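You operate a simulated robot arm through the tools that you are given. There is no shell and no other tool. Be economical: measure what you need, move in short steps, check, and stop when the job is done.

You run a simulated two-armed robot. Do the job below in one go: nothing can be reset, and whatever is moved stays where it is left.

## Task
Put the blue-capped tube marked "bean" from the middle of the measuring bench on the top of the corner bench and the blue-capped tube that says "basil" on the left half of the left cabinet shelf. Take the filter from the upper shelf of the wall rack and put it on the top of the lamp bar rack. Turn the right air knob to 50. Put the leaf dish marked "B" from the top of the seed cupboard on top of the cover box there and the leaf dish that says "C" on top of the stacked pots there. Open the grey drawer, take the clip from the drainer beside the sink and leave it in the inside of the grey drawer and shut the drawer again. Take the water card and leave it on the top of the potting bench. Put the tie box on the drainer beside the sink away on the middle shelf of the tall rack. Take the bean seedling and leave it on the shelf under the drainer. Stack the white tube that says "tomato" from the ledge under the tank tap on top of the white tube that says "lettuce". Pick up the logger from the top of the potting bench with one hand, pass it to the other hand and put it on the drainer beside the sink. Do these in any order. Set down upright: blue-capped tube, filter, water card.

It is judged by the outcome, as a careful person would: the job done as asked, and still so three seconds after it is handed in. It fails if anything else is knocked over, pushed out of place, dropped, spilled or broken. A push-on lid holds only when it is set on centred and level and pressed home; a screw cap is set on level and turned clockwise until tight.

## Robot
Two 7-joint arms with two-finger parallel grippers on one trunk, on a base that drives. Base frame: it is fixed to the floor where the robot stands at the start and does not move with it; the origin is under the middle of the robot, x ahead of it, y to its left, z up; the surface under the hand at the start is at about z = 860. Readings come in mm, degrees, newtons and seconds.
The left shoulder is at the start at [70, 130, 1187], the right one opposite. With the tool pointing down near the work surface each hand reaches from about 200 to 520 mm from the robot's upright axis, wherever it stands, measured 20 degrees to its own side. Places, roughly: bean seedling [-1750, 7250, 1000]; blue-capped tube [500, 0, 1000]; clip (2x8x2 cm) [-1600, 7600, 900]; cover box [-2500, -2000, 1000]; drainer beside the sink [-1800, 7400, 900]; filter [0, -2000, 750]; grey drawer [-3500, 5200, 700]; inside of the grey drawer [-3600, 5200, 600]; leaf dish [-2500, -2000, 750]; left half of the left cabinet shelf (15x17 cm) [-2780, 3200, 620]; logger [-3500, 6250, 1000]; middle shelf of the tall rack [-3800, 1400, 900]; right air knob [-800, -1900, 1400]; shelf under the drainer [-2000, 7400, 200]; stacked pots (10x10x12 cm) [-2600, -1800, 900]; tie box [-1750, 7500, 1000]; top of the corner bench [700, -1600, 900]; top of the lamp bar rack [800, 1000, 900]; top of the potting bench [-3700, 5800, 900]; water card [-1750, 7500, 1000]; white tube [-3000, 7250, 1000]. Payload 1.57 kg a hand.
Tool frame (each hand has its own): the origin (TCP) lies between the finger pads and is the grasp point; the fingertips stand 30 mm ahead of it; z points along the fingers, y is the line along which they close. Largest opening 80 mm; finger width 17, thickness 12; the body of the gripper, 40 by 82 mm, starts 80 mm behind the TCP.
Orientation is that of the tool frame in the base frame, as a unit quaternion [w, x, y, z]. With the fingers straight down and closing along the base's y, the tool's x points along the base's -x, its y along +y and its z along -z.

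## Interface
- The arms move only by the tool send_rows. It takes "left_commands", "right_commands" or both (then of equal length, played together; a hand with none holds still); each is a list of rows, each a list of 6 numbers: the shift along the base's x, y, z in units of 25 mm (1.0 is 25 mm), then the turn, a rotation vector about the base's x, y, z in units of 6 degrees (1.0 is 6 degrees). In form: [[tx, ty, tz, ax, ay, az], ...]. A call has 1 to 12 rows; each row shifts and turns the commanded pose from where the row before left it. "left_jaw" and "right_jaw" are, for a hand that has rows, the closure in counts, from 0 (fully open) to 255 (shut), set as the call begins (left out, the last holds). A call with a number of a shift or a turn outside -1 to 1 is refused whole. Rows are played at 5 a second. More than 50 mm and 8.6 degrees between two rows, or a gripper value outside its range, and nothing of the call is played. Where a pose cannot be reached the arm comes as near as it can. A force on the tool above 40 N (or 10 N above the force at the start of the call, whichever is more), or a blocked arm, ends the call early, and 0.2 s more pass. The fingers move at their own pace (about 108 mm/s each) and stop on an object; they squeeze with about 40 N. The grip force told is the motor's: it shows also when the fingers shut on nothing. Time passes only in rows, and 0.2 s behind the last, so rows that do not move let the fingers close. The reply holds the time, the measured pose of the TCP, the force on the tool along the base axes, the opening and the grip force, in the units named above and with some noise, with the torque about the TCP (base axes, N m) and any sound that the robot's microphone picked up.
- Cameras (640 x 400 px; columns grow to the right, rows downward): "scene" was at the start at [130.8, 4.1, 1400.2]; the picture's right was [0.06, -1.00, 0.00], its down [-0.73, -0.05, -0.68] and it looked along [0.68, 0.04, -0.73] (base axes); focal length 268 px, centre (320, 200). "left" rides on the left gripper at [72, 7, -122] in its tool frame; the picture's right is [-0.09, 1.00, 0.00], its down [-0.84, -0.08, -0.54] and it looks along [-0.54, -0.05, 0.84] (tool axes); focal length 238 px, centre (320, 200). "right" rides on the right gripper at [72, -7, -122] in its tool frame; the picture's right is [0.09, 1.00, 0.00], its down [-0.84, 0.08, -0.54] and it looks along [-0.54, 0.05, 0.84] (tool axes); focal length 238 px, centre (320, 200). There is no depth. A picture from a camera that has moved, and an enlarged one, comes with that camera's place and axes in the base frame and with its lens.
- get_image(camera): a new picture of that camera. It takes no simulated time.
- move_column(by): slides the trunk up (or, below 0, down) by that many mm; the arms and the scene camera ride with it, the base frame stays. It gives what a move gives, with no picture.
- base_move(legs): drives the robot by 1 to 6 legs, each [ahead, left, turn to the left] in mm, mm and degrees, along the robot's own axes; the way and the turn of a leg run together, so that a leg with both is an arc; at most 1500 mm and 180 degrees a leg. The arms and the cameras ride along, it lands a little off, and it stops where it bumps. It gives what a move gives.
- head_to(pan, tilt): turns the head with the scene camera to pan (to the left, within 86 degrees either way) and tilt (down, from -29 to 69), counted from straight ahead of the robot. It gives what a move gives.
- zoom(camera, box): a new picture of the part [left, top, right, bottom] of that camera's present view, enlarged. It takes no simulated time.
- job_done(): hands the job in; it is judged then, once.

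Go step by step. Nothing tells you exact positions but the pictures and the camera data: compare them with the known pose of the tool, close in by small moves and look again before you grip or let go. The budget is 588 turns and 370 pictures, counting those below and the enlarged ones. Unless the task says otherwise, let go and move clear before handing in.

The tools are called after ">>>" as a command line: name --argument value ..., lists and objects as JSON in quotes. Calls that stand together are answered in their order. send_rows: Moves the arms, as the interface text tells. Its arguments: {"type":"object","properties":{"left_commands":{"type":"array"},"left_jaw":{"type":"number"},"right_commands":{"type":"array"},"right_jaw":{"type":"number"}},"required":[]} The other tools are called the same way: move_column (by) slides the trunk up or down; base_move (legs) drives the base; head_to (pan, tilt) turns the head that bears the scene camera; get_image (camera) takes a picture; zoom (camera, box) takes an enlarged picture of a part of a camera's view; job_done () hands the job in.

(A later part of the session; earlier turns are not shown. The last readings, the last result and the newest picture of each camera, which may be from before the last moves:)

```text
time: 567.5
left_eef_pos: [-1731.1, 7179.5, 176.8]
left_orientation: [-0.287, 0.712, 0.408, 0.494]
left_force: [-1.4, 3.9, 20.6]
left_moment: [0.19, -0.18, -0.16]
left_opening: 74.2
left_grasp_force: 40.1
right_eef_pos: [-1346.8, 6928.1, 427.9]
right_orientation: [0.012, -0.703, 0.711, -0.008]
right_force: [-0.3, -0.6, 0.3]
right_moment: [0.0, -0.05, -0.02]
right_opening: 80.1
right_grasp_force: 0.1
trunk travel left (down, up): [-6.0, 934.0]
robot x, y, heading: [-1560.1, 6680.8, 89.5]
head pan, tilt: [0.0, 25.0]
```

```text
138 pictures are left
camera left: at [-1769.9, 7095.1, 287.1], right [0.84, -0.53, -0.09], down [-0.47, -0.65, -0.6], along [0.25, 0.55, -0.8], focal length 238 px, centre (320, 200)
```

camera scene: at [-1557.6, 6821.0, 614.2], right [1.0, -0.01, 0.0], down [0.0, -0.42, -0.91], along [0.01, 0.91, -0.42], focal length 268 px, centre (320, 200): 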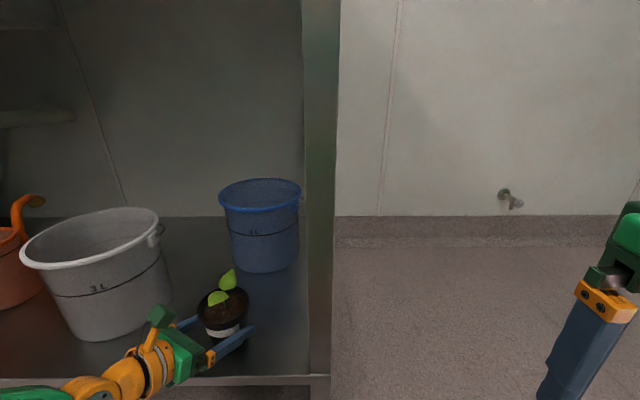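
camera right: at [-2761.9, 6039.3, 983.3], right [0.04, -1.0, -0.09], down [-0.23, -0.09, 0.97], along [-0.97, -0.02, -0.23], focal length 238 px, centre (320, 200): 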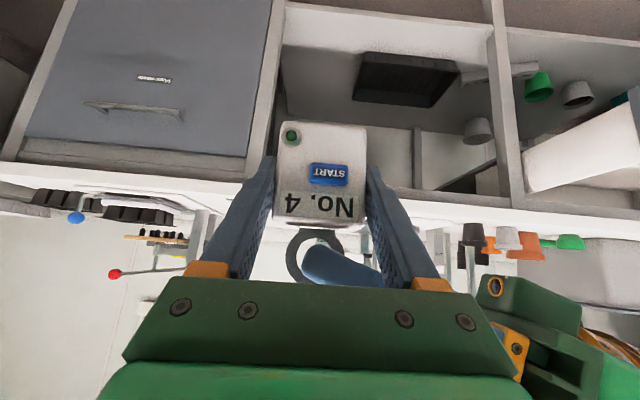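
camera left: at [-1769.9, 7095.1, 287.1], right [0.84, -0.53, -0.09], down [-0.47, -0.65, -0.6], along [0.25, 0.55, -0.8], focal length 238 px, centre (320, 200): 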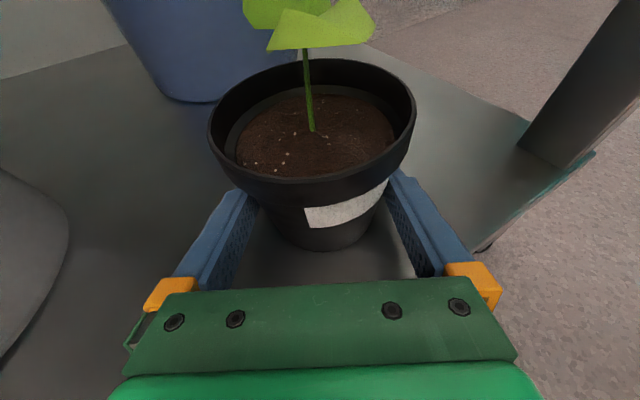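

Standing on the shelf. I open fully and draw straight back.

>>> send_rows --left_commands '[[0, 0, 0.06, 0, 0, 0], [0, 0, 0, 0, 0, 0], [0, 0, 0, 0, 0, 0], [-0.25, -0.43, 0.04, 0, 0, 0], [-0.4, -0.7, 0.05, 0, 0, 0], [-0.4, -0.7, 0.05, 0, 0, 0], [-0.4, -0.7, 0.05, 0, 0, 0], [-0.4, -0.7, 0.1, 0, 0, 0], [0, 0, 0, 0, 0, 0]]' --left_jaw 0

>>> get_image --camera "left"

```text
time: 569.5
left_eef_pos: [-1777.2, 7096.8, 182.8]
left_orientation: [-0.284, 0.713, 0.41, 0.493]
left_force: [-0.2, 0.3, 0.3]
left_moment: [0.02, 0.02, 0.01]
left_opening: 80.0
left_grasp_force: 0.0
right_eef_pos: [-1348.1, 6929.5, 426.8]
right_orientation: [0.011, -0.703, 0.711, -0.01]
right_force: [0.4, 0.0, 0.6]
right_moment: [-0.03, -0.01, -0.03]
right_opening: 79.8
right_grasp_force: 0.1
trunk travel left (down, up): [-6.0, 934.0]
robot x, y, heading: [-1560.6, 6679.9, 89.5]
head pan, tilt: [0.0, 25.0]
```

```text
137 pictures are left
camera left: at [-1816.2, 7014.9, 293.0], right [0.84, -0.53, -0.09], down [-0.47, -0.65, -0.59], along [0.26, 0.54, -0.8], focal length 238 px, centre (320, 200)
```

left: 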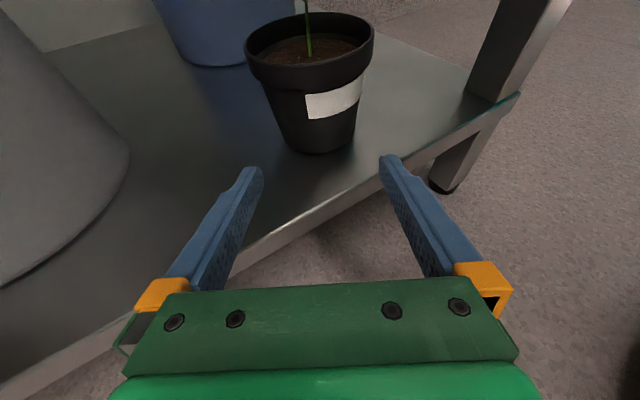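

The seedling stands on the lower shelf. I back away, fold the left hand down, raise the trunk, and go round to the right end of the counter.

>>> base_move --legs '[[-350, 0, 0], [0, -330, 0]]'

>>> send_rows --left_commands '[[0.3, -0.5, 0.5, -0.865, 0.502, 0], [0.3, -0.5, 0.5, -0.865, 0.502, 0], [0.3, -0.5, 0.5, -0.865, 0.502, 0], [0.3, -0.5, 0.5, -0.865, 0.502, 0], [0, 0, 0.5, -0.865, 0.502, 0], [0, 0, 0.5, -0.865, 0.502, 0], [0, 0, 0, -0.865, 0.502, 0], [0, 0, 0, -0.865, 0.502, 0], [0, 0, 0, -0.865, 0.502, 0], [0, 0, 0, -0.865, 0.502, 0], [0, 0, 0, -0.865, 0.502, 0], [0, 0, 0, -0.5, 0.3, 0]]'

>>> move_column --by 400

>>> move_column --by 320

>>> head_to --pan 20 --tilt 30

>>> get_image --camera "scene"

```text
time: 573.5
left_eef_pos: [-1446.2, 6744.0, 182.7]
left_orientation: [-0.283, 0.714, 0.409, 0.493]
left_force: [-0.3, 0.1, 0.2]
left_moment: [-0.01, 0.0, -0.02]
left_opening: 80.0
left_grasp_force: 0.0
right_eef_pos: [-1020.2, 6575.2, 427.1]
right_orientation: [0.011, -0.701, 0.713, -0.01]
right_force: [0.1, -0.6, 0.0]
right_moment: [-0.01, 0.01, 0.02]
right_opening: 80.0
right_grasp_force: 0.1
trunk travel left (down, up): [-6.0, 934.0]
robot x, y, heading: [-1234.7, 6329.0, 89.0]
head pan, tilt: [0.0, 25.0]
```

```text
time: 576.1
left_eef_pos: [-1418.0, 6692.2, 257.7]
left_orientation: [0.003, 0.867, 0.498, -0.001]
left_force: [-0.3, 0.2, 0.2]
left_moment: [0.0, 0.03, 0.0]
left_opening: 79.9
left_grasp_force: 0.0
right_eef_pos: [-1018.3, 6574.6, 427.6]
right_orientation: [0.01, -0.702, 0.712, -0.01]
right_force: [0.0, 0.5, 0.0]
right_moment: [0.0, -0.01, 0.02]
right_opening: 80.1
right_grasp_force: 0.1
trunk travel left (down, up): [-6.0, 934.0]
robot x, y, heading: [-1231.8, 6324.6, 89.3]
head pan, tilt: [0.0, 25.0]
```

```text
time: 580.0
left_eef_pos: [-1417.1, 6693.3, 657.4]
left_orientation: [0.002, 0.867, 0.499, -0.001]
left_force: [0.4, 0.3, -0.1]
left_moment: [0.03, 0.0, 0.02]
left_opening: 79.9
left_grasp_force: 0.1
right_eef_pos: [-1018.8, 6574.1, 827.3]
right_orientation: [0.011, -0.701, 0.713, -0.01]
right_force: [-0.2, -0.4, 0.0]
right_moment: [-0.01, -0.02, 0.01]
right_opening: 79.9
right_grasp_force: 0.0
trunk travel left (down, up): [-406.0, 534.0]
robot x, y, heading: [-1233.1, 6323.9, 89.4]
head pan, tilt: [0.0, 25.0]
```

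```text
time: 583.1
left_eef_pos: [-1417.4, 6692.4, 977.8]
left_orientation: [0.001, 0.867, 0.498, -0.001]
left_force: [-0.1, 0.1, 0.3]
left_moment: [0.01, 0.01, -0.02]
left_opening: 80.2
left_grasp_force: 0.1
right_eef_pos: [-1017.5, 6575.6, 1146.6]
right_orientation: [0.011, -0.701, 0.713, -0.009]
right_force: [0.0, 0.4, 0.1]
right_moment: [-0.02, 0.01, -0.04]
right_opening: 80.1
right_grasp_force: 0.0
trunk travel left (down, up): [-726.0, 214.0]
robot x, y, heading: [-1233.7, 6327.3, 89.4]
head pan, tilt: [0.0, 25.0]
```

```text
time: 584.0
left_eef_pos: [-1418.3, 6694.0, 977.3]
left_orientation: [0.002, 0.867, 0.499, 0.0]
left_force: [0.2, -0.7, -0.3]
left_moment: [0.04, -0.03, -0.02]
left_opening: 80.1
left_grasp_force: 0.1
right_eef_pos: [-1017.9, 6575.4, 1146.9]
right_orientation: [0.011, -0.701, 0.713, -0.01]
right_force: [0.3, -0.4, -0.3]
right_moment: [-0.02, 0.0, -0.01]
right_opening: 79.9
right_grasp_force: 0.2
trunk travel left (down, up): [-726.0, 214.0]
robot x, y, heading: [-1232.5, 6323.8, 89.0]
head pan, tilt: [20.0, 30.0]
```

```text
136 pictures are left
camera scene: at [-1259.3, 6459.9, 1326.3], right [0.94, 0.33, 0.0], down [0.16, -0.47, -0.87], along [-0.28, 0.82, -0.5], focal length 268 px, centre (320, 200)
```

scene: 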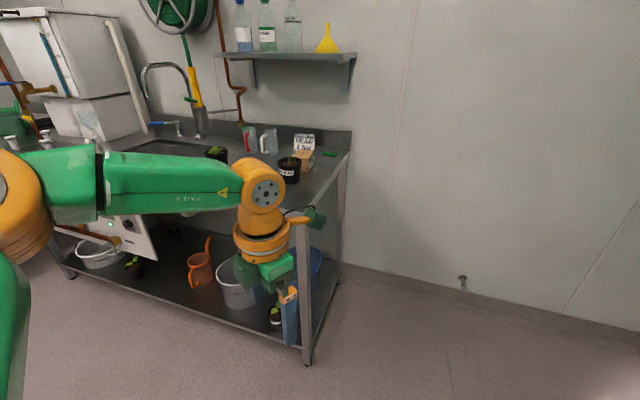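

>>> send_rows --left_commands '[[0, -0.8, 1, 0, 0, 0], [0, -0.8, 1, 0, 0, 0], [0, -0.8, 1, 0, 0, 0], [0, 0, 1, 0, 0, 0], [0, 0, 1, 0, 0, 0]]'

>>> base_move --legs '[[650, 0, 0], [0, 0, 42]]'

>>> head_to --pan 0 --tilt 38

>>> get_image --camera "scene"

```text
time: 585.2
left_eef_pos: [-1417.7, 6633.0, 1104.5]
left_orientation: [0.002, 0.867, 0.498, 0.0]
left_force: [-0.1, 0.0, 0.6]
left_moment: [-0.01, 0.0, -0.05]
left_opening: 80.3
left_grasp_force: 0.0
right_eef_pos: [-1019.0, 6574.8, 1147.9]
right_orientation: [0.011, -0.701, 0.713, -0.011]
right_force: [-0.5, -0.4, -0.1]
right_moment: [0.01, -0.04, 0.0]
right_opening: 79.9
right_grasp_force: 0.1
trunk travel left (down, up): [-726.0, 214.0]
robot x, y, heading: [-1233.6, 6323.8, 89.0]
head pan, tilt: [20.0, 30.0]
```

```text
time: 590.8
left_eef_pos: [-1569.1, 7080.3, 1102.8]
left_orientation: [0.002, 0.626, 0.779, 0.0]
left_force: [-0.4, 0.4, -0.2]
left_moment: [-0.01, 0.01, -0.04]
left_opening: 80.0
left_grasp_force: 0.1
right_eef_pos: [-1236.3, 7308.2, 1147.1]
right_orientation: [-0.014, 0.912, -0.409, 0.005]
right_force: [0.8, 0.1, 0.0]
right_moment: [0.0, 0.01, 0.03]
right_opening: 80.2
right_grasp_force: 0.0
trunk travel left (down, up): [-726.0, 214.0]
robot x, y, heading: [-1224.0, 6980.0, 131.4]
head pan, tilt: [20.0, 30.0]
```

```text
time: 591.6
left_eef_pos: [-1568.3, 7080.5, 1104.0]
left_orientation: [0.002, 0.626, 0.779, 0.001]
left_force: [0.1, -0.5, -0.2]
left_moment: [-0.02, -0.01, 0.01]
left_opening: 80.0
left_grasp_force: 0.1
right_eef_pos: [-1236.2, 7307.4, 1147.3]
right_orientation: [-0.013, 0.913, -0.408, 0.005]
right_force: [-0.5, -0.4, 0.0]
right_moment: [0.01, 0.01, 0.01]
right_opening: 80.1
right_grasp_force: 0.0
trunk travel left (down, up): [-726.0, 214.0]
robot x, y, heading: [-1226.2, 6979.5, 132.1]
head pan, tilt: [0.0, 38.0]
```

```text
135 pictures are left
camera scene: at [-1313.3, 7080.7, 1314.0], right [0.74, 0.67, 0.0], down [0.41, -0.46, -0.79], along [-0.53, 0.59, -0.62], focal length 268 px, centre (320, 200)
```

scene: 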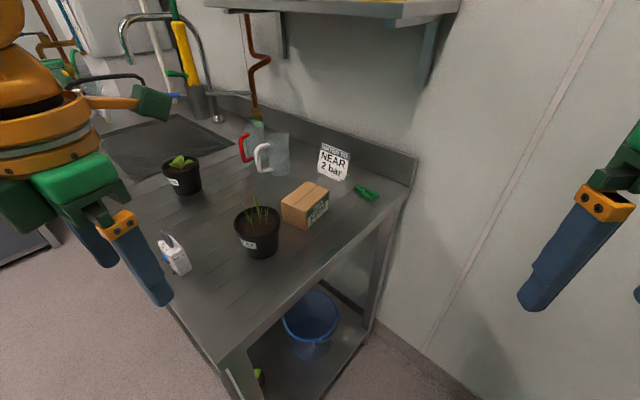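

A clear overview. I zoom in on the clip, card and tie box.

>>> zoom --camera "scene" --box '[260, 130, 420, 250]'

```text
3.33 times, centred on (340, 190) of scene
camera zoom: at [-1313.3, 7080.7, 1314.0], right [0.74, 0.67, 0.0], down [0.41, -0.46, -0.79], along [-0.53, 0.59, -0.62], focal length 893 px, centre (253, 233)
```

zoom: 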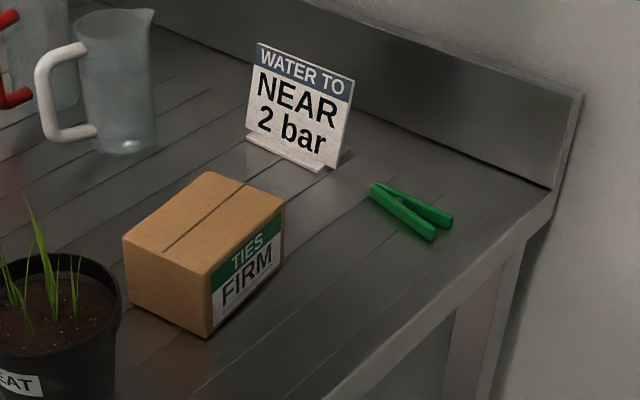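

Robot moves closer to the counter's end; the right hand yaws so its fingers close across the clip.

>>> send_rows --right_commands '[[0, 0, 0, 0, 0, 1], [0, 0, 0, 0, 0, 1], [0, 0, 0, 0, 0, 1], [0, 0, 0, 0, 0, 1], [0, 0, 0, 0, 0, 1], [0, 0, 0, 0, 0, 1], [0, 0, 0, 0, 0, 1], [0, 0, 0, 0, 0, 1], [0, 0, 0, 0, 0, 0]]' --right_jaw 80

>>> base_move --legs '[[230, -110, 0]]'

>>> get_image --camera "right"

>>> get_image --camera "scene"

```text
time: 593.6
left_eef_pos: [-1568.7, 7079.3, 1102.8]
left_orientation: [0.002, 0.627, 0.779, 0.001]
left_force: [1.5, 1.1, 0.4]
left_moment: [-0.02, 0.04, -0.01]
left_opening: 79.8
left_grasp_force: 0.0
right_eef_pos: [-1243.2, 7293.1, 1130.2]
right_orientation: [-0.015, 1.0, -0.001, -0.001]
right_force: [0.1, -0.6, 0.4]
right_moment: [-0.04, -0.01, 0.04]
right_opening: 55.1
right_grasp_force: 0.0
right hand out of reach, approached as far as the arm can: row 7, 8
trunk travel left (down, up): [-726.0, 214.0]
robot x, y, heading: [-1226.8, 6981.9, 131.7]
head pan, tilt: [0.0, 38.0]
```

```text
time: 595.4
left_eef_pos: [-1639.0, 7322.3, 1102.8]
left_orientation: [0.002, 0.626, 0.78, 0.001]
left_force: [0.1, -1.2, -0.1]
left_moment: [0.02, 0.02, 0.03]
left_opening: 80.0
left_grasp_force: 0.0
right_eef_pos: [-1313.3, 7536.4, 1130.8]
right_orientation: [-0.016, 1.0, -0.003, -0.001]
right_force: [0.0, -0.3, -0.1]
right_moment: [0.02, 0.02, 0.02]
right_opening: 55.1
right_grasp_force: 0.0
trunk travel left (down, up): [-726.0, 214.0]
robot x, y, heading: [-1296.2, 7221.7, 131.5]
head pan, tilt: [0.0, 38.0]
```

```text
133 pictures are left
camera right: at [-1241.0, 7539.0, 1253.5], right [0.09, -1.0, -0.03], down [-0.84, -0.09, 0.54], along [-0.54, -0.02, -0.84], focal length 238 px, centre (320, 200)
```

right: 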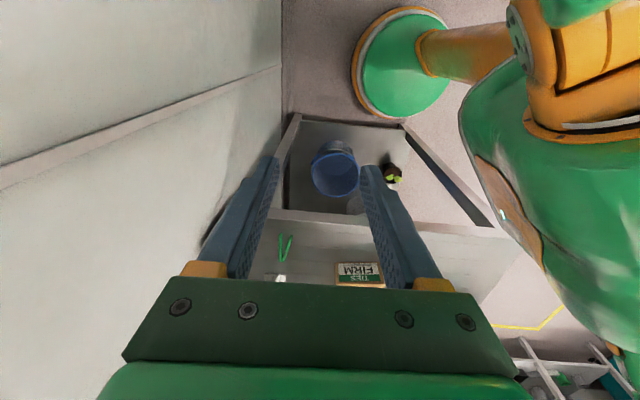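

```text
132 pictures are left
camera scene: at [-1383.8, 7323.0, 1314.2], right [0.75, 0.67, 0.0], down [0.41, -0.46, -0.79], along [-0.53, 0.59, -0.61], focal length 268 px, centre (320, 200)
```

scene: 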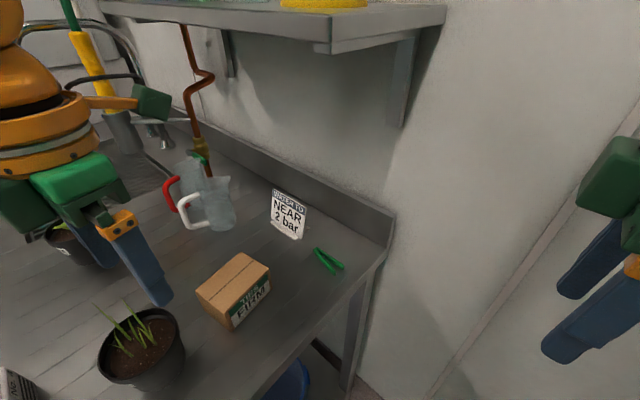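

>>> send_rows --right_commands '[[-0.9, 0.15, 0, 0, 0, 0], [-0.9, 0.15, 0, 0, 0, 0], [-0.9, 0.15, -0.3, 0, 0, 0], [-0.9, 0.15, -0.7, 0, 0, 0], [-0.9, 0.15, -0.7, 0, 0, 0], [-0.9, 0.2, -0.8, 0, 0, 0], [-0.9, 0.2, -0.8, 0, 0, 0], [-0.9, 0.2, -0.8, 0, 0, 0], [-0.9, 0.2, -0.8, 0, 0, 0], [-0.9, 0.2, -0.8, 0, 0, 0], [-0.9, 0.2, -0.4, 0, 0, 0], [0, 0, 0, 0, 0, 0]]'

>>> get_image --camera "right"

>>> get_image --camera "scene"

```text
time: 598.0
left_eef_pos: [-1641.2, 7324.2, 1102.6]
left_orientation: [0.002, 0.627, 0.779, 0.0]
left_force: [0.4, 0.0, -0.6]
left_moment: [0.0, 0.02, 0.01]
left_opening: 80.0
left_grasp_force: 0.1
right_eef_pos: [-1516.1, 7575.3, 1007.2]
right_orientation: [-0.016, 1.0, -0.004, -0.002]
right_force: [-0.1, 0.2, -0.2]
right_moment: [0.03, 0.02, -0.01]
right_opening: 54.6
right_grasp_force: 0.1
right hand out of reach, approached as far as the arm can: row 10, 11
trunk travel left (down, up): [-726.0, 214.0]
robot x, y, heading: [-1294.8, 7225.5, 131.8]
head pan, tilt: [0.0, 38.0]
```

```text
131 pictures are left
camera right: at [-1443.3, 7578.4, 1129.4], right [0.08, -1.0, -0.03], down [-0.84, -0.09, 0.54], along [-0.54, -0.02, -0.84], focal length 238 px, centre (320, 200)
```

right: 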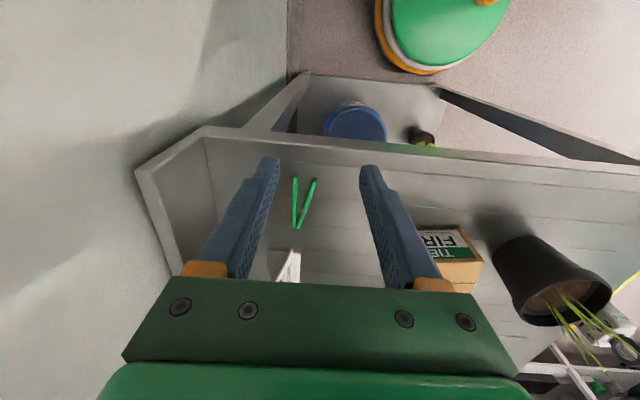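

```text
130 pictures are left
camera scene: at [-1384.8, 7325.1, 1313.9], right [0.75, 0.67, 0.0], down [0.41, -0.46, -0.79], along [-0.53, 0.59, -0.62], focal length 268 px, centre (320, 200)
```

scene: 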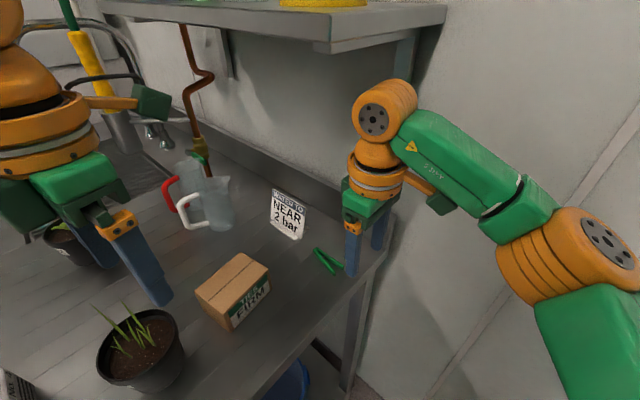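

The yaw limits reach. I raise the hand, turn the base 30° left so the arm lines up better, then try again.

>>> send_rows --right_commands '[[0.5, 0, 1, 0, 0, 0], [0.5, 0, 1, 0, 0, 0], [0.5, 0, 1, 0, 0, 0], [0.5, 0, 1, 0, 0, 0], [0.5, 0, 0.5, 0, 0, 0]]'

>>> base_move --legs '[[0, 0, 33]]'

>>> send_rows --right_commands '[[0, 1, 0, 0, 0, -1], [0, 1, 0, 0, 0, -1], [0, 1, 0, 0, 0, -1], [0, 1, 0, 0, 0, -1], [0, 1, 0, 0, 0, -1], [0, 1, 0, 0, 0, -0.5], [0, 0, 0, 0, 0, 0]]'

>>> get_image --camera "scene"

```text
time: 599.2
left_eef_pos: [-1640.1, 7324.5, 1102.7]
left_orientation: [0.002, 0.626, 0.78, 0.0]
left_force: [0.2, 0.1, -0.1]
left_moment: [0.0, 0.05, -0.01]
left_opening: 79.7
left_grasp_force: 0.0
right_eef_pos: [-1443.6, 7561.2, 1108.7]
right_orientation: [-0.015, 1.0, -0.004, -0.002]
right_force: [0.5, 0.1, 0.1]
right_moment: [-0.03, -0.01, 0.0]
right_opening: 55.2
right_grasp_force: 0.1
right hand out of reach, approached as far as the arm can: row 2, 3, 4, 5
trunk travel left (down, up): [-726.0, 214.0]
robot x, y, heading: [-1295.8, 7226.1, 131.7]
head pan, tilt: [0.0, 38.0]
```

```text
time: 600.6
left_eef_pos: [-1634.3, 7231.2, 1109.1]
left_orientation: [-0.005, 0.51, 0.86, -0.008]
left_force: [0.8, 0.3, 0.4]
left_moment: [-0.03, 0.0, 0.02]
left_opening: 80.0
left_grasp_force: 0.1
right_eef_pos: [-1513.8, 7516.3, 1110.7]
right_orientation: [-0.011, 0.991, 0.135, -0.013]
right_force: [-0.6, 0.5, -0.7]
right_moment: [-0.01, -0.02, -0.02]
right_opening: 54.8
right_grasp_force: 0.1
trunk travel left (down, up): [-726.0, 214.0]
robot x, y, heading: [-1289.4, 7223.1, 148.1]
head pan, tilt: [0.0, 38.0]
stopped in leg 1: the robot was blocked; the commanded pose is now the measured one
```

```text
time: 602.2
left_eef_pos: [-1641.8, 7214.4, 1107.2]
left_orientation: [-0.004, 0.507, 0.862, 0.001]
left_force: [-0.8, 0.8, 0.2]
left_moment: [0.02, 0.0, -0.01]
left_opening: 79.8
left_grasp_force: 0.1
right_eef_pos: [-1507.5, 7627.0, 1096.4]
right_orientation: [-0.017, 0.989, -0.15, -0.008]
right_force: [0.6, -0.1, 0.3]
right_moment: [0.02, -0.05, 0.02]
right_opening: 55.2
right_grasp_force: 0.1
right hand out of reach, approached as far as the arm can: row 2, 3, 4, 5, 6
trunk travel left (down, up): [-726.0, 214.0]
robot x, y, heading: [-1292.2, 7222.3, 148.3]
head pan, tilt: [0.0, 38.0]
```

```text
129 pictures are left
camera scene: at [-1394.3, 7287.9, 1315.8], right [0.52, 0.85, 0.0], down [0.52, -0.32, -0.8], along [-0.68, 0.42, -0.6], focal length 268 px, centre (320, 200)
```

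scene: 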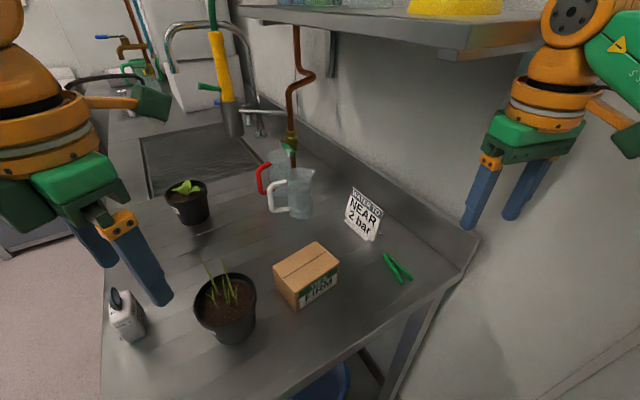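

The right wrist is near the wall shelf, so I lower the right hand below it before going on.

>>> send_rows --right_commands '[[0.2, -0.4, -1, 0, 0, 0], [0.2, -0.4, -1, 0, 0, 0], [0, -0.4, -1, 0, 0, 0], [0, -0.2, -1, 0, 0, 0], [0, -0.2, -1, 0, 0, 0], [0, 0, -0.6, 0, 0, 0], [0, 0, 0, 0, 0, 0.4], [0, 0, 0, 0, 0, 0]]'

>>> get_image --camera "scene"

>>> get_image --camera "right"

```text
time: 604.0
left_eef_pos: [-1653.0, 7221.2, 1103.8]
left_orientation: [0.002, 0.507, 0.862, 0.0]
left_force: [-0.8, 0.4, 0.6]
left_moment: [-0.01, 0.02, -0.01]
left_opening: 80.0
left_grasp_force: 0.0
right_eef_pos: [-1510.7, 7591.8, 950.6]
right_orientation: [-0.015, 0.992, -0.127, 0.0]
right_force: [-0.3, -0.5, -0.3]
right_moment: [-0.02, 0.01, 0.02]
right_opening: 55.2
right_grasp_force: 0.1
trunk travel left (down, up): [-726.0, 214.0]
robot x, y, heading: [-1292.3, 7227.1, 148.4]
head pan, tilt: [0.0, 38.0]
```

```text
128 pictures are left
camera scene: at [-1408.6, 7295.4, 1313.9], right [0.52, 0.85, 0.0], down [0.52, -0.32, -0.79], along [-0.67, 0.41, -0.62], focal length 268 px, centre (320, 200)
```

scene: 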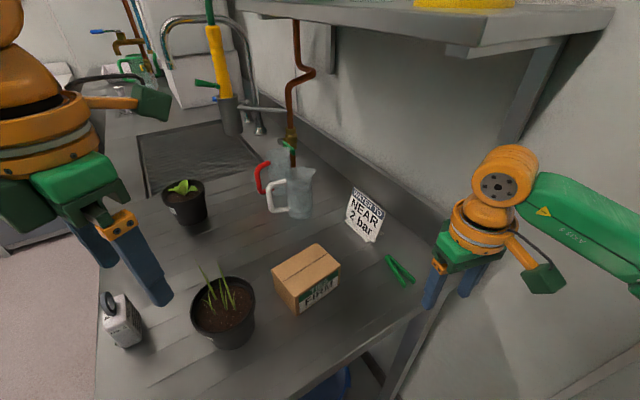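

```text
127 pictures are left
camera right: at [-1438.2, 7576.3, 1072.2], right [-0.16, -0.99, -0.03], down [-0.83, 0.12, 0.54], along [-0.53, 0.11, -0.84], focal length 238 px, centre (320, 200)
```

right: 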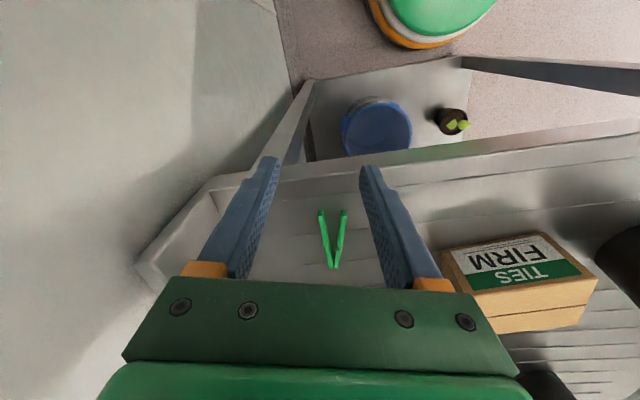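

The clip lines up with the fingers. I move over it and lower.

>>> send_rows --right_commands '[[-0.9, 0.02, 0, 0, 0, 0], [-0.9, 0.02, 0, 0, 0, 0], [-0.9, 0.02, 0, 0, 0, 0], [-0.7, 0.02, 0, 0, 0, 0], [0, 0, 0, 0, 0, 0]]'

>>> get_image --camera "right"

```text
time: 605.2
left_eef_pos: [-1653.8, 7221.5, 1103.3]
left_orientation: [0.002, 0.507, 0.862, 0.001]
left_force: [0.3, -0.5, -0.7]
left_moment: [0.0, 0.01, 0.01]
left_opening: 80.2
left_grasp_force: 0.1
right_eef_pos: [-1594.6, 7594.4, 948.6]
right_orientation: [-0.014, 0.992, -0.127, 0.0]
right_force: [0.4, 0.2, -0.1]
right_moment: [0.01, 0.0, -0.02]
right_opening: 55.1
right_grasp_force: 0.0
trunk travel left (down, up): [-726.0, 214.0]
robot x, y, heading: [-1294.5, 7228.0, 148.5]
head pan, tilt: [0.0, 38.0]
```

```text
126 pictures are left
camera right: at [-1523.4, 7578.9, 1071.6], right [-0.16, -0.99, -0.03], down [-0.83, 0.12, 0.54], along [-0.53, 0.11, -0.84], focal length 238 px, centre (320, 200)
```

right: 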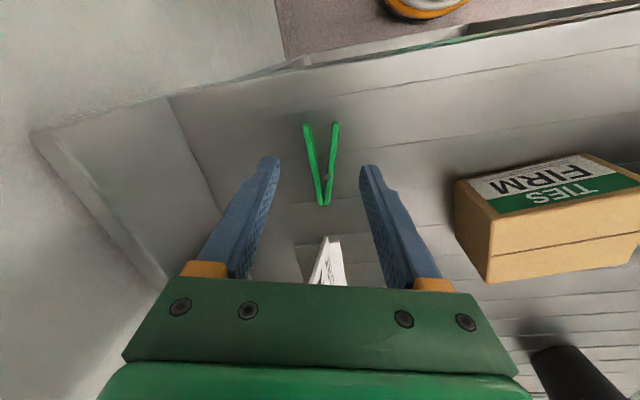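

>>> send_rows --right_commands '[[-0.1, 0, -0.6, 0, 0, 0], [0, 0, -0.5, 0, 0, 0], [0, 0, 0, 0, 0, 0]]'

>>> send_rows --right_commands '[[0, 0, 0, 0, 0, 0], [0, 0, 0, 0, 0, 0], [0, 0, 0, 0, 0, 0], [0.2, 0, 0.6, 0, 0, 0], [0.2, 0, 0.6, 0, 0, 0], [0, 0, 0, 0, 0, 0]]' --right_jaw 255

>>> get_image --camera "right"

```text
time: 606.0
left_eef_pos: [-1653.4, 7222.3, 1102.3]
left_orientation: [0.002, 0.507, 0.862, 0.0]
left_force: [-0.3, 0.1, -0.1]
left_moment: [0.04, -0.01, -0.04]
left_opening: 79.9
left_grasp_force: 0.0
right_eef_pos: [-1597.8, 7593.0, 922.6]
right_orientation: [-0.016, 0.992, -0.127, 0.001]
right_force: [-0.5, -0.3, 0.3]
right_moment: [-0.02, -0.01, -0.02]
right_opening: 54.7
right_grasp_force: 0.2
trunk travel left (down, up): [-726.0, 214.0]
robot x, y, heading: [-1295.3, 7225.9, 148.5]
head pan, tilt: [0.0, 38.0]
```

```text
time: 607.4
left_eef_pos: [-1653.9, 7221.3, 1103.0]
left_orientation: [0.003, 0.507, 0.862, 0.001]
left_force: [0.0, 1.0, -0.9]
left_moment: [0.02, 0.04, 0.02]
left_opening: 79.8
left_grasp_force: 0.2
right_eef_pos: [-1586.6, 7595.2, 952.5]
right_orientation: [-0.015, 0.992, -0.127, -0.001]
right_force: [0.9, -0.1, 0.0]
right_moment: [-0.03, -0.02, -0.01]
right_opening: 0.0
right_grasp_force: 21.7
trunk travel left (down, up): [-726.0, 214.0]
robot x, y, heading: [-1291.9, 7223.1, 148.6]
head pan, tilt: [0.0, 38.0]
```

```text
125 pictures are left
camera right: at [-1515.6, 7579.2, 1074.6], right [-0.16, -0.99, -0.03], down [-0.83, 0.12, 0.54], along [-0.53, 0.11, -0.84], focal length 238 px, centre (320, 200)
```

right: 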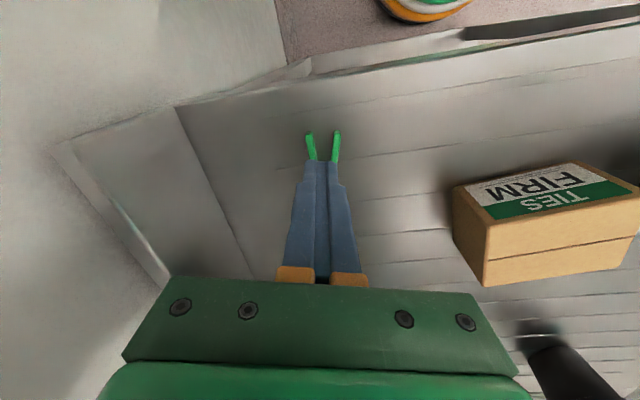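

The fingers closed above the clip, so it needs to go lower. I reopen, descend to feel the surface, and grip again.

>>> send_rows --right_commands '[[0, 0, 0, 0, 0, 0], [-0.25, 0, 0, 0, 0, 0], [-0.2, 0, -0.6, 0, 0, 0], [0, 0, -0.5, 0, 0, 0], [0, 0, -0.2, 0, 0, 0], [0, 0, -0.15, 0, 0, 0], [0, 0, 0, 0, 0, 0]]' --right_jaw 80

>>> get_image --camera "right"

```text
time: 609.0
left_eef_pos: [-1652.6, 7220.7, 1102.6]
left_orientation: [0.002, 0.506, 0.862, 0.0]
left_force: [0.2, -0.5, 0.6]
left_moment: [0.01, -0.01, 0.03]
left_opening: 80.0
left_grasp_force: 0.0
right_eef_pos: [-1598.4, 7593.8, 915.2]
right_orientation: [-0.014, 0.992, -0.127, 0.0]
right_force: [0.1, 0.8, 0.7]
right_moment: [0.02, 0.01, 0.0]
right_opening: 55.0
right_grasp_force: 0.1
trunk travel left (down, up): [-726.0, 214.0]
robot x, y, heading: [-1288.2, 7227.6, 148.4]
head pan, tilt: [0.0, 38.0]
```

```text
124 pictures are left
camera right: at [-1526.9, 7579.0, 1038.1], right [-0.16, -0.99, -0.03], down [-0.83, 0.12, 0.54], along [-0.53, 0.11, -0.84], focal length 238 px, centre (320, 200)
```

right: 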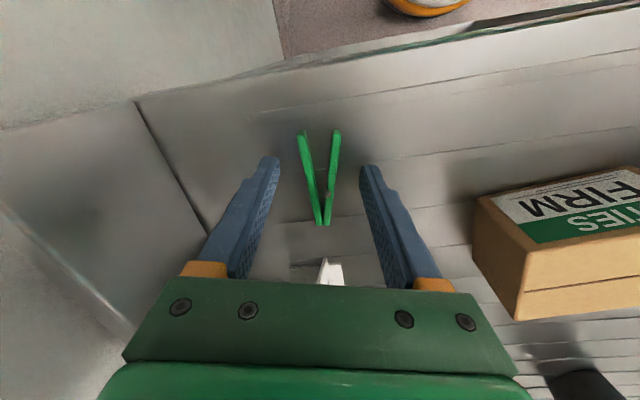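

>>> send_rows --right_commands '[[0, 0, -0.2, 0, 0, 0], [0, 0, 0, 0, 0, 0]]'

>>> send_rows --right_commands '[[0, 0, -0.2, 0, 0, 0], [0, 0, 0, 0, 0, 0]]'

>>> send_rows --right_commands '[[0, 0, -0.2, 0, 0, 0], [0, 0, 0, 0, 0, 0]]'

```text
time: 609.6
left_eef_pos: [-1652.0, 7221.2, 1102.9]
left_orientation: [0.002, 0.507, 0.862, 0.001]
left_force: [0.5, 0.0, 0.1]
left_moment: [0.0, 0.03, -0.01]
left_opening: 79.9
left_grasp_force: 0.1
right_eef_pos: [-1599.2, 7594.9, 911.5]
right_orientation: [-0.015, 0.992, -0.127, -0.001]
right_force: [-0.8, 1.4, 0.7]
right_moment: [-0.07, 0.01, -0.01]
right_opening: 54.4
right_grasp_force: 0.0
trunk travel left (down, up): [-726.0, 214.0]
robot x, y, heading: [-1294.0, 7228.5, 148.4]
head pan, tilt: [0.0, 38.0]
```

```text
time: 610.3
left_eef_pos: [-1649.8, 7221.1, 1103.4]
left_orientation: [0.0, 0.507, 0.862, 0.0]
left_force: [-0.5, -0.2, -0.8]
left_moment: [-0.01, 0.0, -0.01]
left_opening: 80.0
left_grasp_force: 0.1
right_eef_pos: [-1598.8, 7592.6, 911.1]
right_orientation: [-0.015, 0.992, -0.127, -0.007]
right_force: [-1.2, 1.5, 19.0]
right_moment: [-0.65, 0.11, -0.06]
right_opening: 53.7
right_grasp_force: 0.1
trunk travel left (down, up): [-726.0, 214.0]
robot x, y, heading: [-1293.2, 7225.9, 148.2]
head pan, tilt: [0.0, 38.0]
stopped in row 2 (right hand): the force on the tool passed its limit at 42 N (the readings are from after the stop); the commanded pose is now the measured one
```

```text
time: 610.7
left_eef_pos: [-1647.3, 7219.9, 1103.9]
left_orientation: [-0.001, 0.507, 0.862, 0.0]
left_force: [0.2, 0.8, 0.1]
left_moment: [-0.02, 0.03, 0.01]
left_opening: 79.9
left_grasp_force: 0.0
right_eef_pos: [-1597.9, 7594.1, 910.7]
right_orientation: [-0.015, 0.992, -0.128, -0.013]
right_force: [4.2, 0.3, 20.7]
right_moment: [-0.74, -0.03, 0.15]
right_opening: 53.1
right_grasp_force: 0.0
trunk travel left (down, up): [-726.0, 214.0]
robot x, y, heading: [-1291.4, 7227.6, 148.2]
head pan, tilt: [0.0, 38.0]
stopped in row 1 (right hand): the force on the tool passed its limit at 46 N (the readings are from after the stop); the commanded pose is now the measured one
```

The surface is at tip height 881. I ease up 2 mm and close.

>>> send_rows --right_commands '[[0, 0, 0.12, 0, 0.2, 0], [0, 0, 0, 0, 0, 0]]'

>>> send_rows --right_commands '[[0, 0, 0, 0, 0, 0], [0, 0, 0, 0, 0, 0], [0, 0, 0, 0, 0, 0]]' --right_jaw 255

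>>> get_image --camera "right"

```text
time: 611.3
left_eef_pos: [-1650.7, 7220.5, 1104.7]
left_orientation: [0.0, 0.508, 0.862, 0.001]
left_force: [0.1, -0.3, -0.4]
left_moment: [-0.02, -0.02, 0.02]
left_opening: 79.9
left_grasp_force: 0.0
right_eef_pos: [-1600.2, 7594.1, 910.8]
right_orientation: [-0.014, 0.991, -0.129, -0.02]
right_force: [5.3, -0.2, 4.8]
right_moment: [-0.24, -0.1, 0.19]
right_opening: 54.3
right_grasp_force: 0.1
trunk travel left (down, up): [-726.0, 214.0]
robot x, y, heading: [-1294.2, 7225.3, 148.5]
head pan, tilt: [0.0, 38.0]
```

```text
time: 612.1
left_eef_pos: [-1654.5, 7220.9, 1103.8]
left_orientation: [0.002, 0.507, 0.862, 0.001]
left_force: [-0.6, -0.1, -0.2]
left_moment: [-0.01, 0.0, 0.0]
left_opening: 80.1
left_grasp_force: 0.1
right_eef_pos: [-1602.8, 7592.8, 911.4]
right_orientation: [-0.013, 0.992, -0.128, -0.019]
right_force: [-1.3, -2.0, 2.3]
right_moment: [-0.11, 0.08, -0.01]
right_opening: 15.8
right_grasp_force: 30.9
trunk travel left (down, up): [-726.0, 214.0]
robot x, y, heading: [-1297.5, 7225.4, 148.8]
head pan, tilt: [0.0, 38.0]
```

```text
123 pictures are left
camera right: at [-1526.8, 7578.3, 1029.9], right [-0.16, -0.99, -0.03], down [-0.81, 0.12, 0.57], along [-0.56, 0.12, -0.82], focal length 238 px, centre (320, 200)
```

right: 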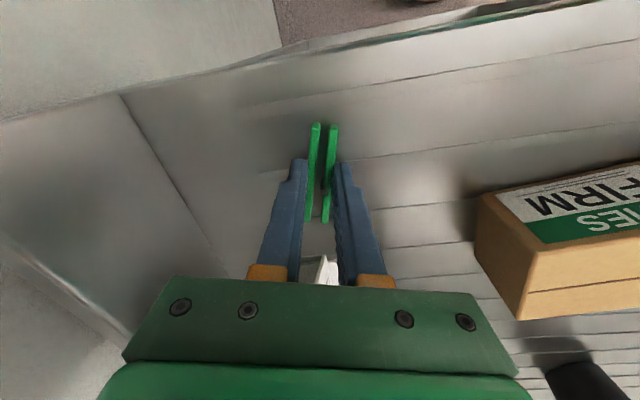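

The clip is gripped. I lift it out and retreat from the counter.

>>> send_rows --right_commands '[[0, 0, 0.5, 0, 0, 0], [0, 0, 1, 0, 0, 0], [0.8, -0.2, 0.6, 0, 0, 0], [0.8, -0.3, 0.3, 0, -0.3, 0], [0.8, -0.4, 0, 0, 0, 0], [0.8, -0.4, 0, 0, 0, 0]]'

>>> get_image --camera "right"

>>> base_move --legs '[[-350, 0, 0], [0, 0, 30], [0, 500, 0]]'

```text
time: 613.5
left_eef_pos: [-1652.0, 7221.5, 1102.4]
left_orientation: [0.003, 0.508, 0.862, 0.001]
left_force: [0.3, 0.2, -0.8]
left_moment: [0.04, 0.04, 0.01]
left_opening: 80.0
left_grasp_force: 0.1
right_eef_pos: [-1521.2, 7562.8, 970.7]
right_orientation: [-0.016, 0.992, -0.127, -0.003]
right_force: [-0.4, 0.0, -0.3]
right_moment: [0.02, 0.0, -0.02]
right_opening: 15.4
right_grasp_force: 31.2
trunk travel left (down, up): [-726.0, 214.0]
robot x, y, heading: [-1293.8, 7221.1, 148.5]
head pan, tilt: [0.0, 38.0]
```

```text
122 pictures are left
camera right: at [-1449.3, 7547.1, 1092.0], right [-0.16, -0.99, -0.03], down [-0.83, 0.12, 0.55], along [-0.54, 0.12, -0.84], focal length 238 px, centre (320, 200)
```

right: 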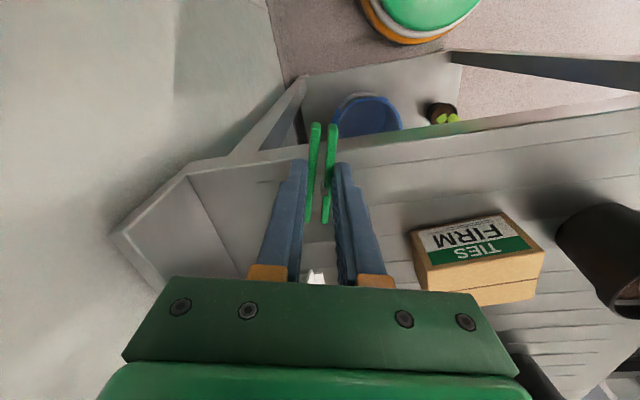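

```text
time: 619.8
left_eef_pos: [-1316.3, 6357.2, 1103.3]
left_orientation: [0.002, 0.264, 0.964, 0.001]
left_force: [-1.0, -0.1, -0.1]
left_moment: [0.04, 0.01, 0.02]
left_opening: 80.0
left_grasp_force: 0.1
right_eef_pos: [-1375.2, 6718.0, 970.4]
right_orientation: [-0.014, 0.991, 0.136, -0.006]
right_force: [1.0, 0.1, 0.3]
right_moment: [-0.03, 0.0, 0.02]
right_opening: 15.2
right_grasp_force: 31.0
trunk travel left (down, up): [-726.0, 214.0]
robot x, y, heading: [-1004.4, 6541.9, 178.8]
head pan, tilt: [0.0, 38.0]
```

I drive over to the open drawer.

>>> base_move --legs '[[1400, 0, 0.9], [0, 1440, 0]]'

>>> head_to --pan 0 --tilt 45

>>> get_image --camera "scene"

```text
time: 633.5
left_eef_pos: [-2747.2, 4955.2, 1102.6]
left_orientation: [0.002, 0.262, 0.965, 0.001]
left_force: [0.1, -0.6, 0.1]
left_moment: [0.0, -0.01, -0.02]
left_opening: 80.5
left_grasp_force: 0.0
right_eef_pos: [-2808.8, 5315.9, 970.3]
right_orientation: [-0.014, 0.99, 0.138, -0.007]
right_force: [-0.3, 0.3, -0.7]
right_moment: [0.0, 0.02, 0.0]
right_opening: 15.5
right_grasp_force: 31.2
trunk travel left (down, up): [-726.0, 214.0]
robot x, y, heading: [-2440.7, 5141.9, 179.1]
head pan, tilt: [0.0, 38.0]
```

```text
time: 634.2
left_eef_pos: [-2746.9, 4954.4, 1102.6]
left_orientation: [0.002, 0.261, 0.965, 0.002]
left_force: [0.0, 0.0, 0.2]
left_moment: [-0.02, 0.02, 0.01]
left_opening: 79.7
left_grasp_force: 0.1
right_eef_pos: [-2806.7, 5315.0, 971.2]
right_orientation: [-0.014, 0.99, 0.138, -0.008]
right_force: [-0.6, 0.1, -0.6]
right_moment: [0.06, 0.0, -0.02]
right_opening: 15.1
right_grasp_force: 30.5
trunk travel left (down, up): [-726.0, 214.0]
robot x, y, heading: [-2441.5, 5142.0, 178.9]
head pan, tilt: [0.0, 45.0]
```

```text
121 pictures are left
camera scene: at [-2569.9, 5141.9, 1303.7], right [0.02, 1.0, 0.0], down [0.71, -0.01, -0.71], along [-0.71, 0.01, -0.71], focal length 268 px, centre (320, 200)
```

scene: 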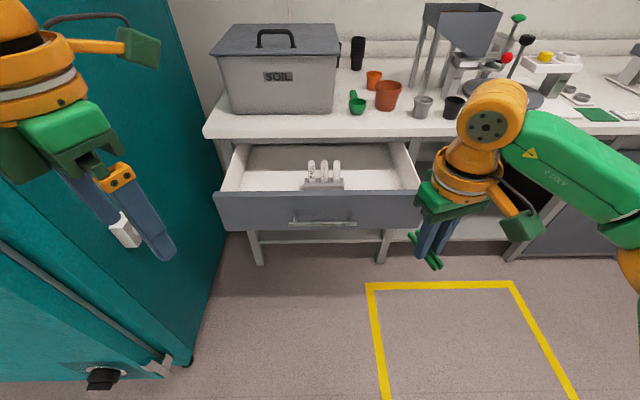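

The drawer's right portion is free of labels. I drive in so the right hand is over about (-3215,5310).

>>> base_move --legs '[[385, 0, 1]]'

>>> get_image --camera "right"

>>> get_image --camera "scene"

```text
time: 636.6
left_eef_pos: [-3129.3, 4951.5, 1102.6]
left_orientation: [0.001, 0.253, 0.967, 0.002]
left_force: [0.8, 0.1, 0.3]
left_moment: [-0.01, 0.01, 0.0]
left_opening: 80.1
left_grasp_force: 0.0
right_eef_pos: [-3197.3, 5311.3, 970.5]
right_orientation: [-0.014, 0.989, 0.147, -0.008]
right_force: [0.7, -0.1, -0.2]
right_moment: [0.03, 0.0, -0.01]
right_opening: 15.3
right_grasp_force: 30.7
trunk travel left (down, up): [-726.0, 214.0]
robot x, y, heading: [-2824.5, 5141.6, -180.0]
head pan, tilt: [0.0, 45.0]
```

```text
120 pictures are left
camera right: at [-3127.1, 5334.7, 1092.2], right [0.38, -0.93, -0.03], down [-0.77, -0.33, 0.55], along [-0.52, -0.18, -0.84], focal length 238 px, centre (320, 200)
```

right: 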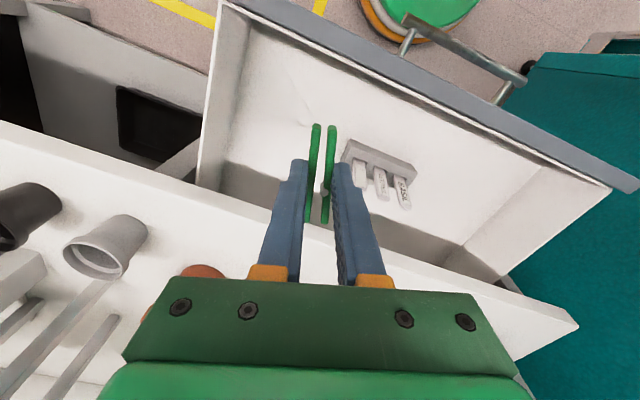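

```text
119 pictures are left
camera scene: at [-2954.9, 5142.2, 1303.8], right [0.0, 1.0, 0.0], down [0.71, 0.0, -0.71], along [-0.71, 0.0, -0.71], focal length 268 px, centre (320, 200)
```

scene: 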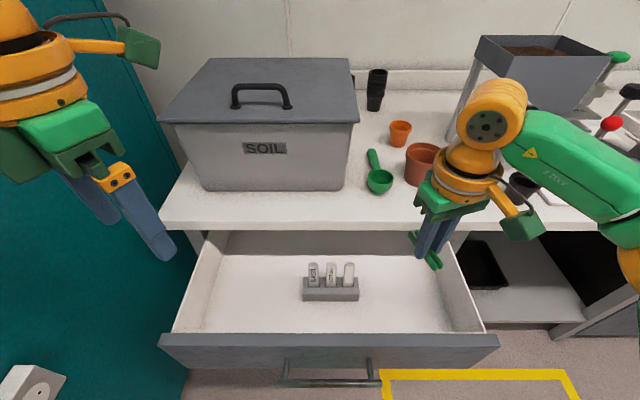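

I lower the clip into the drawer with the arm.

>>> send_rows --right_commands '[[-0.4, 0, -1, 0, 0, 0], [-0.3, 0, -1, 0, 0, 0], [0, 0, -1, 0, 0, 0], [0, 0, -1, 0, 0, 0], [0, 0, -1, 0, 0, 0], [0, 0, -1, 0, 0, 0], [0, 0, -1, 0, 0, 0], [0, 0, -1, 0, 0, 0], [0, 0, 0, 0, 0, 0]]'

>>> get_image --camera "right"

>>> get_image --camera "scene"

```text
time: 638.6
left_eef_pos: [-3130.0, 4951.2, 1103.3]
left_orientation: [0.002, 0.253, 0.967, 0.001]
left_force: [0.6, 0.1, -0.2]
left_moment: [0.0, 0.02, -0.01]
left_opening: 80.0
left_grasp_force: 0.0
right_eef_pos: [-3215.7, 5309.4, 769.5]
right_orientation: [-0.014, 0.989, 0.148, -0.009]
right_force: [-0.4, -0.7, -0.3]
right_moment: [-0.03, 0.02, 0.0]
right_opening: 15.0
right_grasp_force: 30.9
trunk travel left (down, up): [-726.0, 214.0]
robot x, y, heading: [-2821.1, 5143.3, -179.9]
head pan, tilt: [0.0, 45.0]
```

```text
118 pictures are left
camera right: at [-3145.5, 5334.4, 891.5], right [0.38, -0.93, -0.03], down [-0.77, -0.33, 0.55], along [-0.52, -0.18, -0.84], focal length 238 px, centre (320, 200)
```

right: 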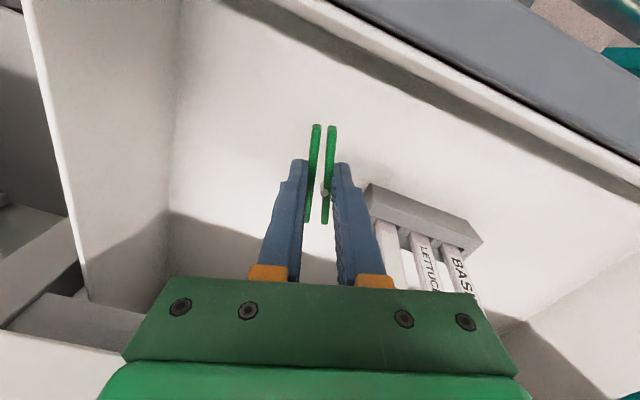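

```text
117 pictures are left
camera scene: at [-2956.1, 5142.2, 1303.7], right [0.0, 1.0, 0.0], down [0.71, 0.0, -0.71], along [-0.71, 0.0, -0.71], focal length 268 px, centre (320, 200)
```

scene: 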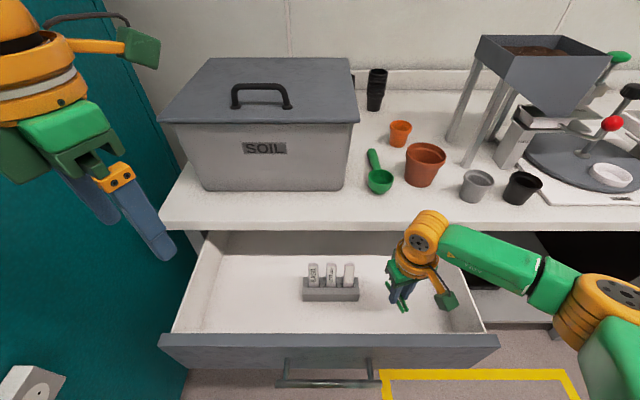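

>>> send_rows --right_commands '[[0, 0.2, -1, 0, 0, 0], [0, 0, -0.6, 0, 0, 0], [0, 0, 0, 0, 0, 0]]'

>>> get_image --camera "right"

>>> zoom --camera "scene" --box '[300, 200, 500, 360]'

```text
time: 639.5
left_eef_pos: [-3130.2, 4950.8, 1102.6]
left_orientation: [0.002, 0.253, 0.967, 0.002]
left_force: [0.2, -0.3, 1.0]
left_moment: [0.0, 0.01, 0.01]
left_opening: 80.1
left_grasp_force: 0.0
right_eef_pos: [-3214.3, 5314.8, 731.3]
right_orientation: [-0.013, 0.989, 0.148, -0.007]
right_force: [0.5, 1.2, 0.7]
right_moment: [0.02, -0.01, 0.0]
right_opening: 15.1
right_grasp_force: 31.1
trunk travel left (down, up): [-726.0, 214.0]
robot x, y, heading: [-2826.2, 5142.8, -179.7]
head pan, tilt: [0.0, 45.0]
```

```text
116 pictures are left
camera right: at [-3145.2, 5339.5, 852.0], right [0.38, -0.93, -0.03], down [-0.77, -0.33, 0.55], along [-0.52, -0.18, -0.84], focal length 238 px, centre (320, 200)
```

right: 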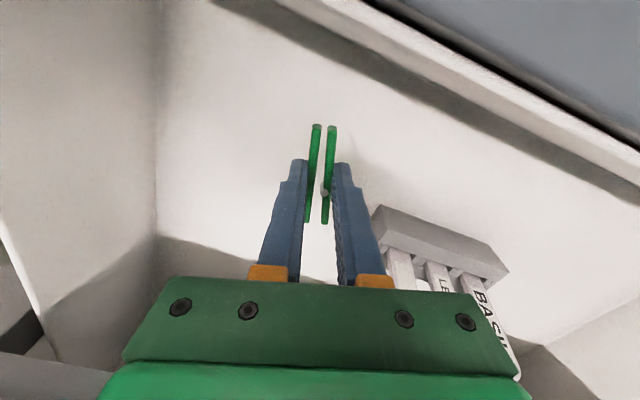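

```text
2.50 times, centred on (400, 280) of scene
camera zoom: at [-2956.1, 5142.1, 1303.7], right [0.0, 1.0, 0.0], down [0.71, 0.0, -0.71], along [-0.71, 0.0, -0.71], focal length 670 px, centre (120, 0)
```

zoom: 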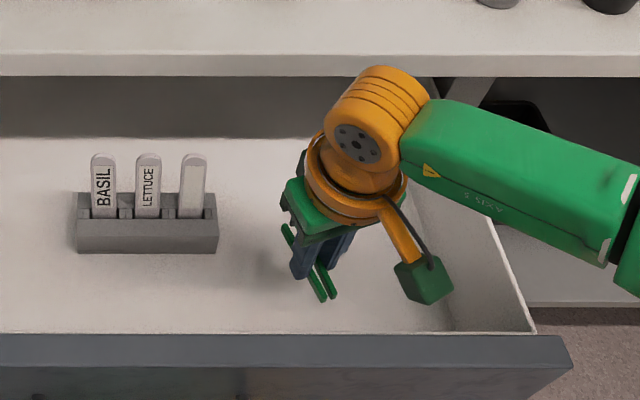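

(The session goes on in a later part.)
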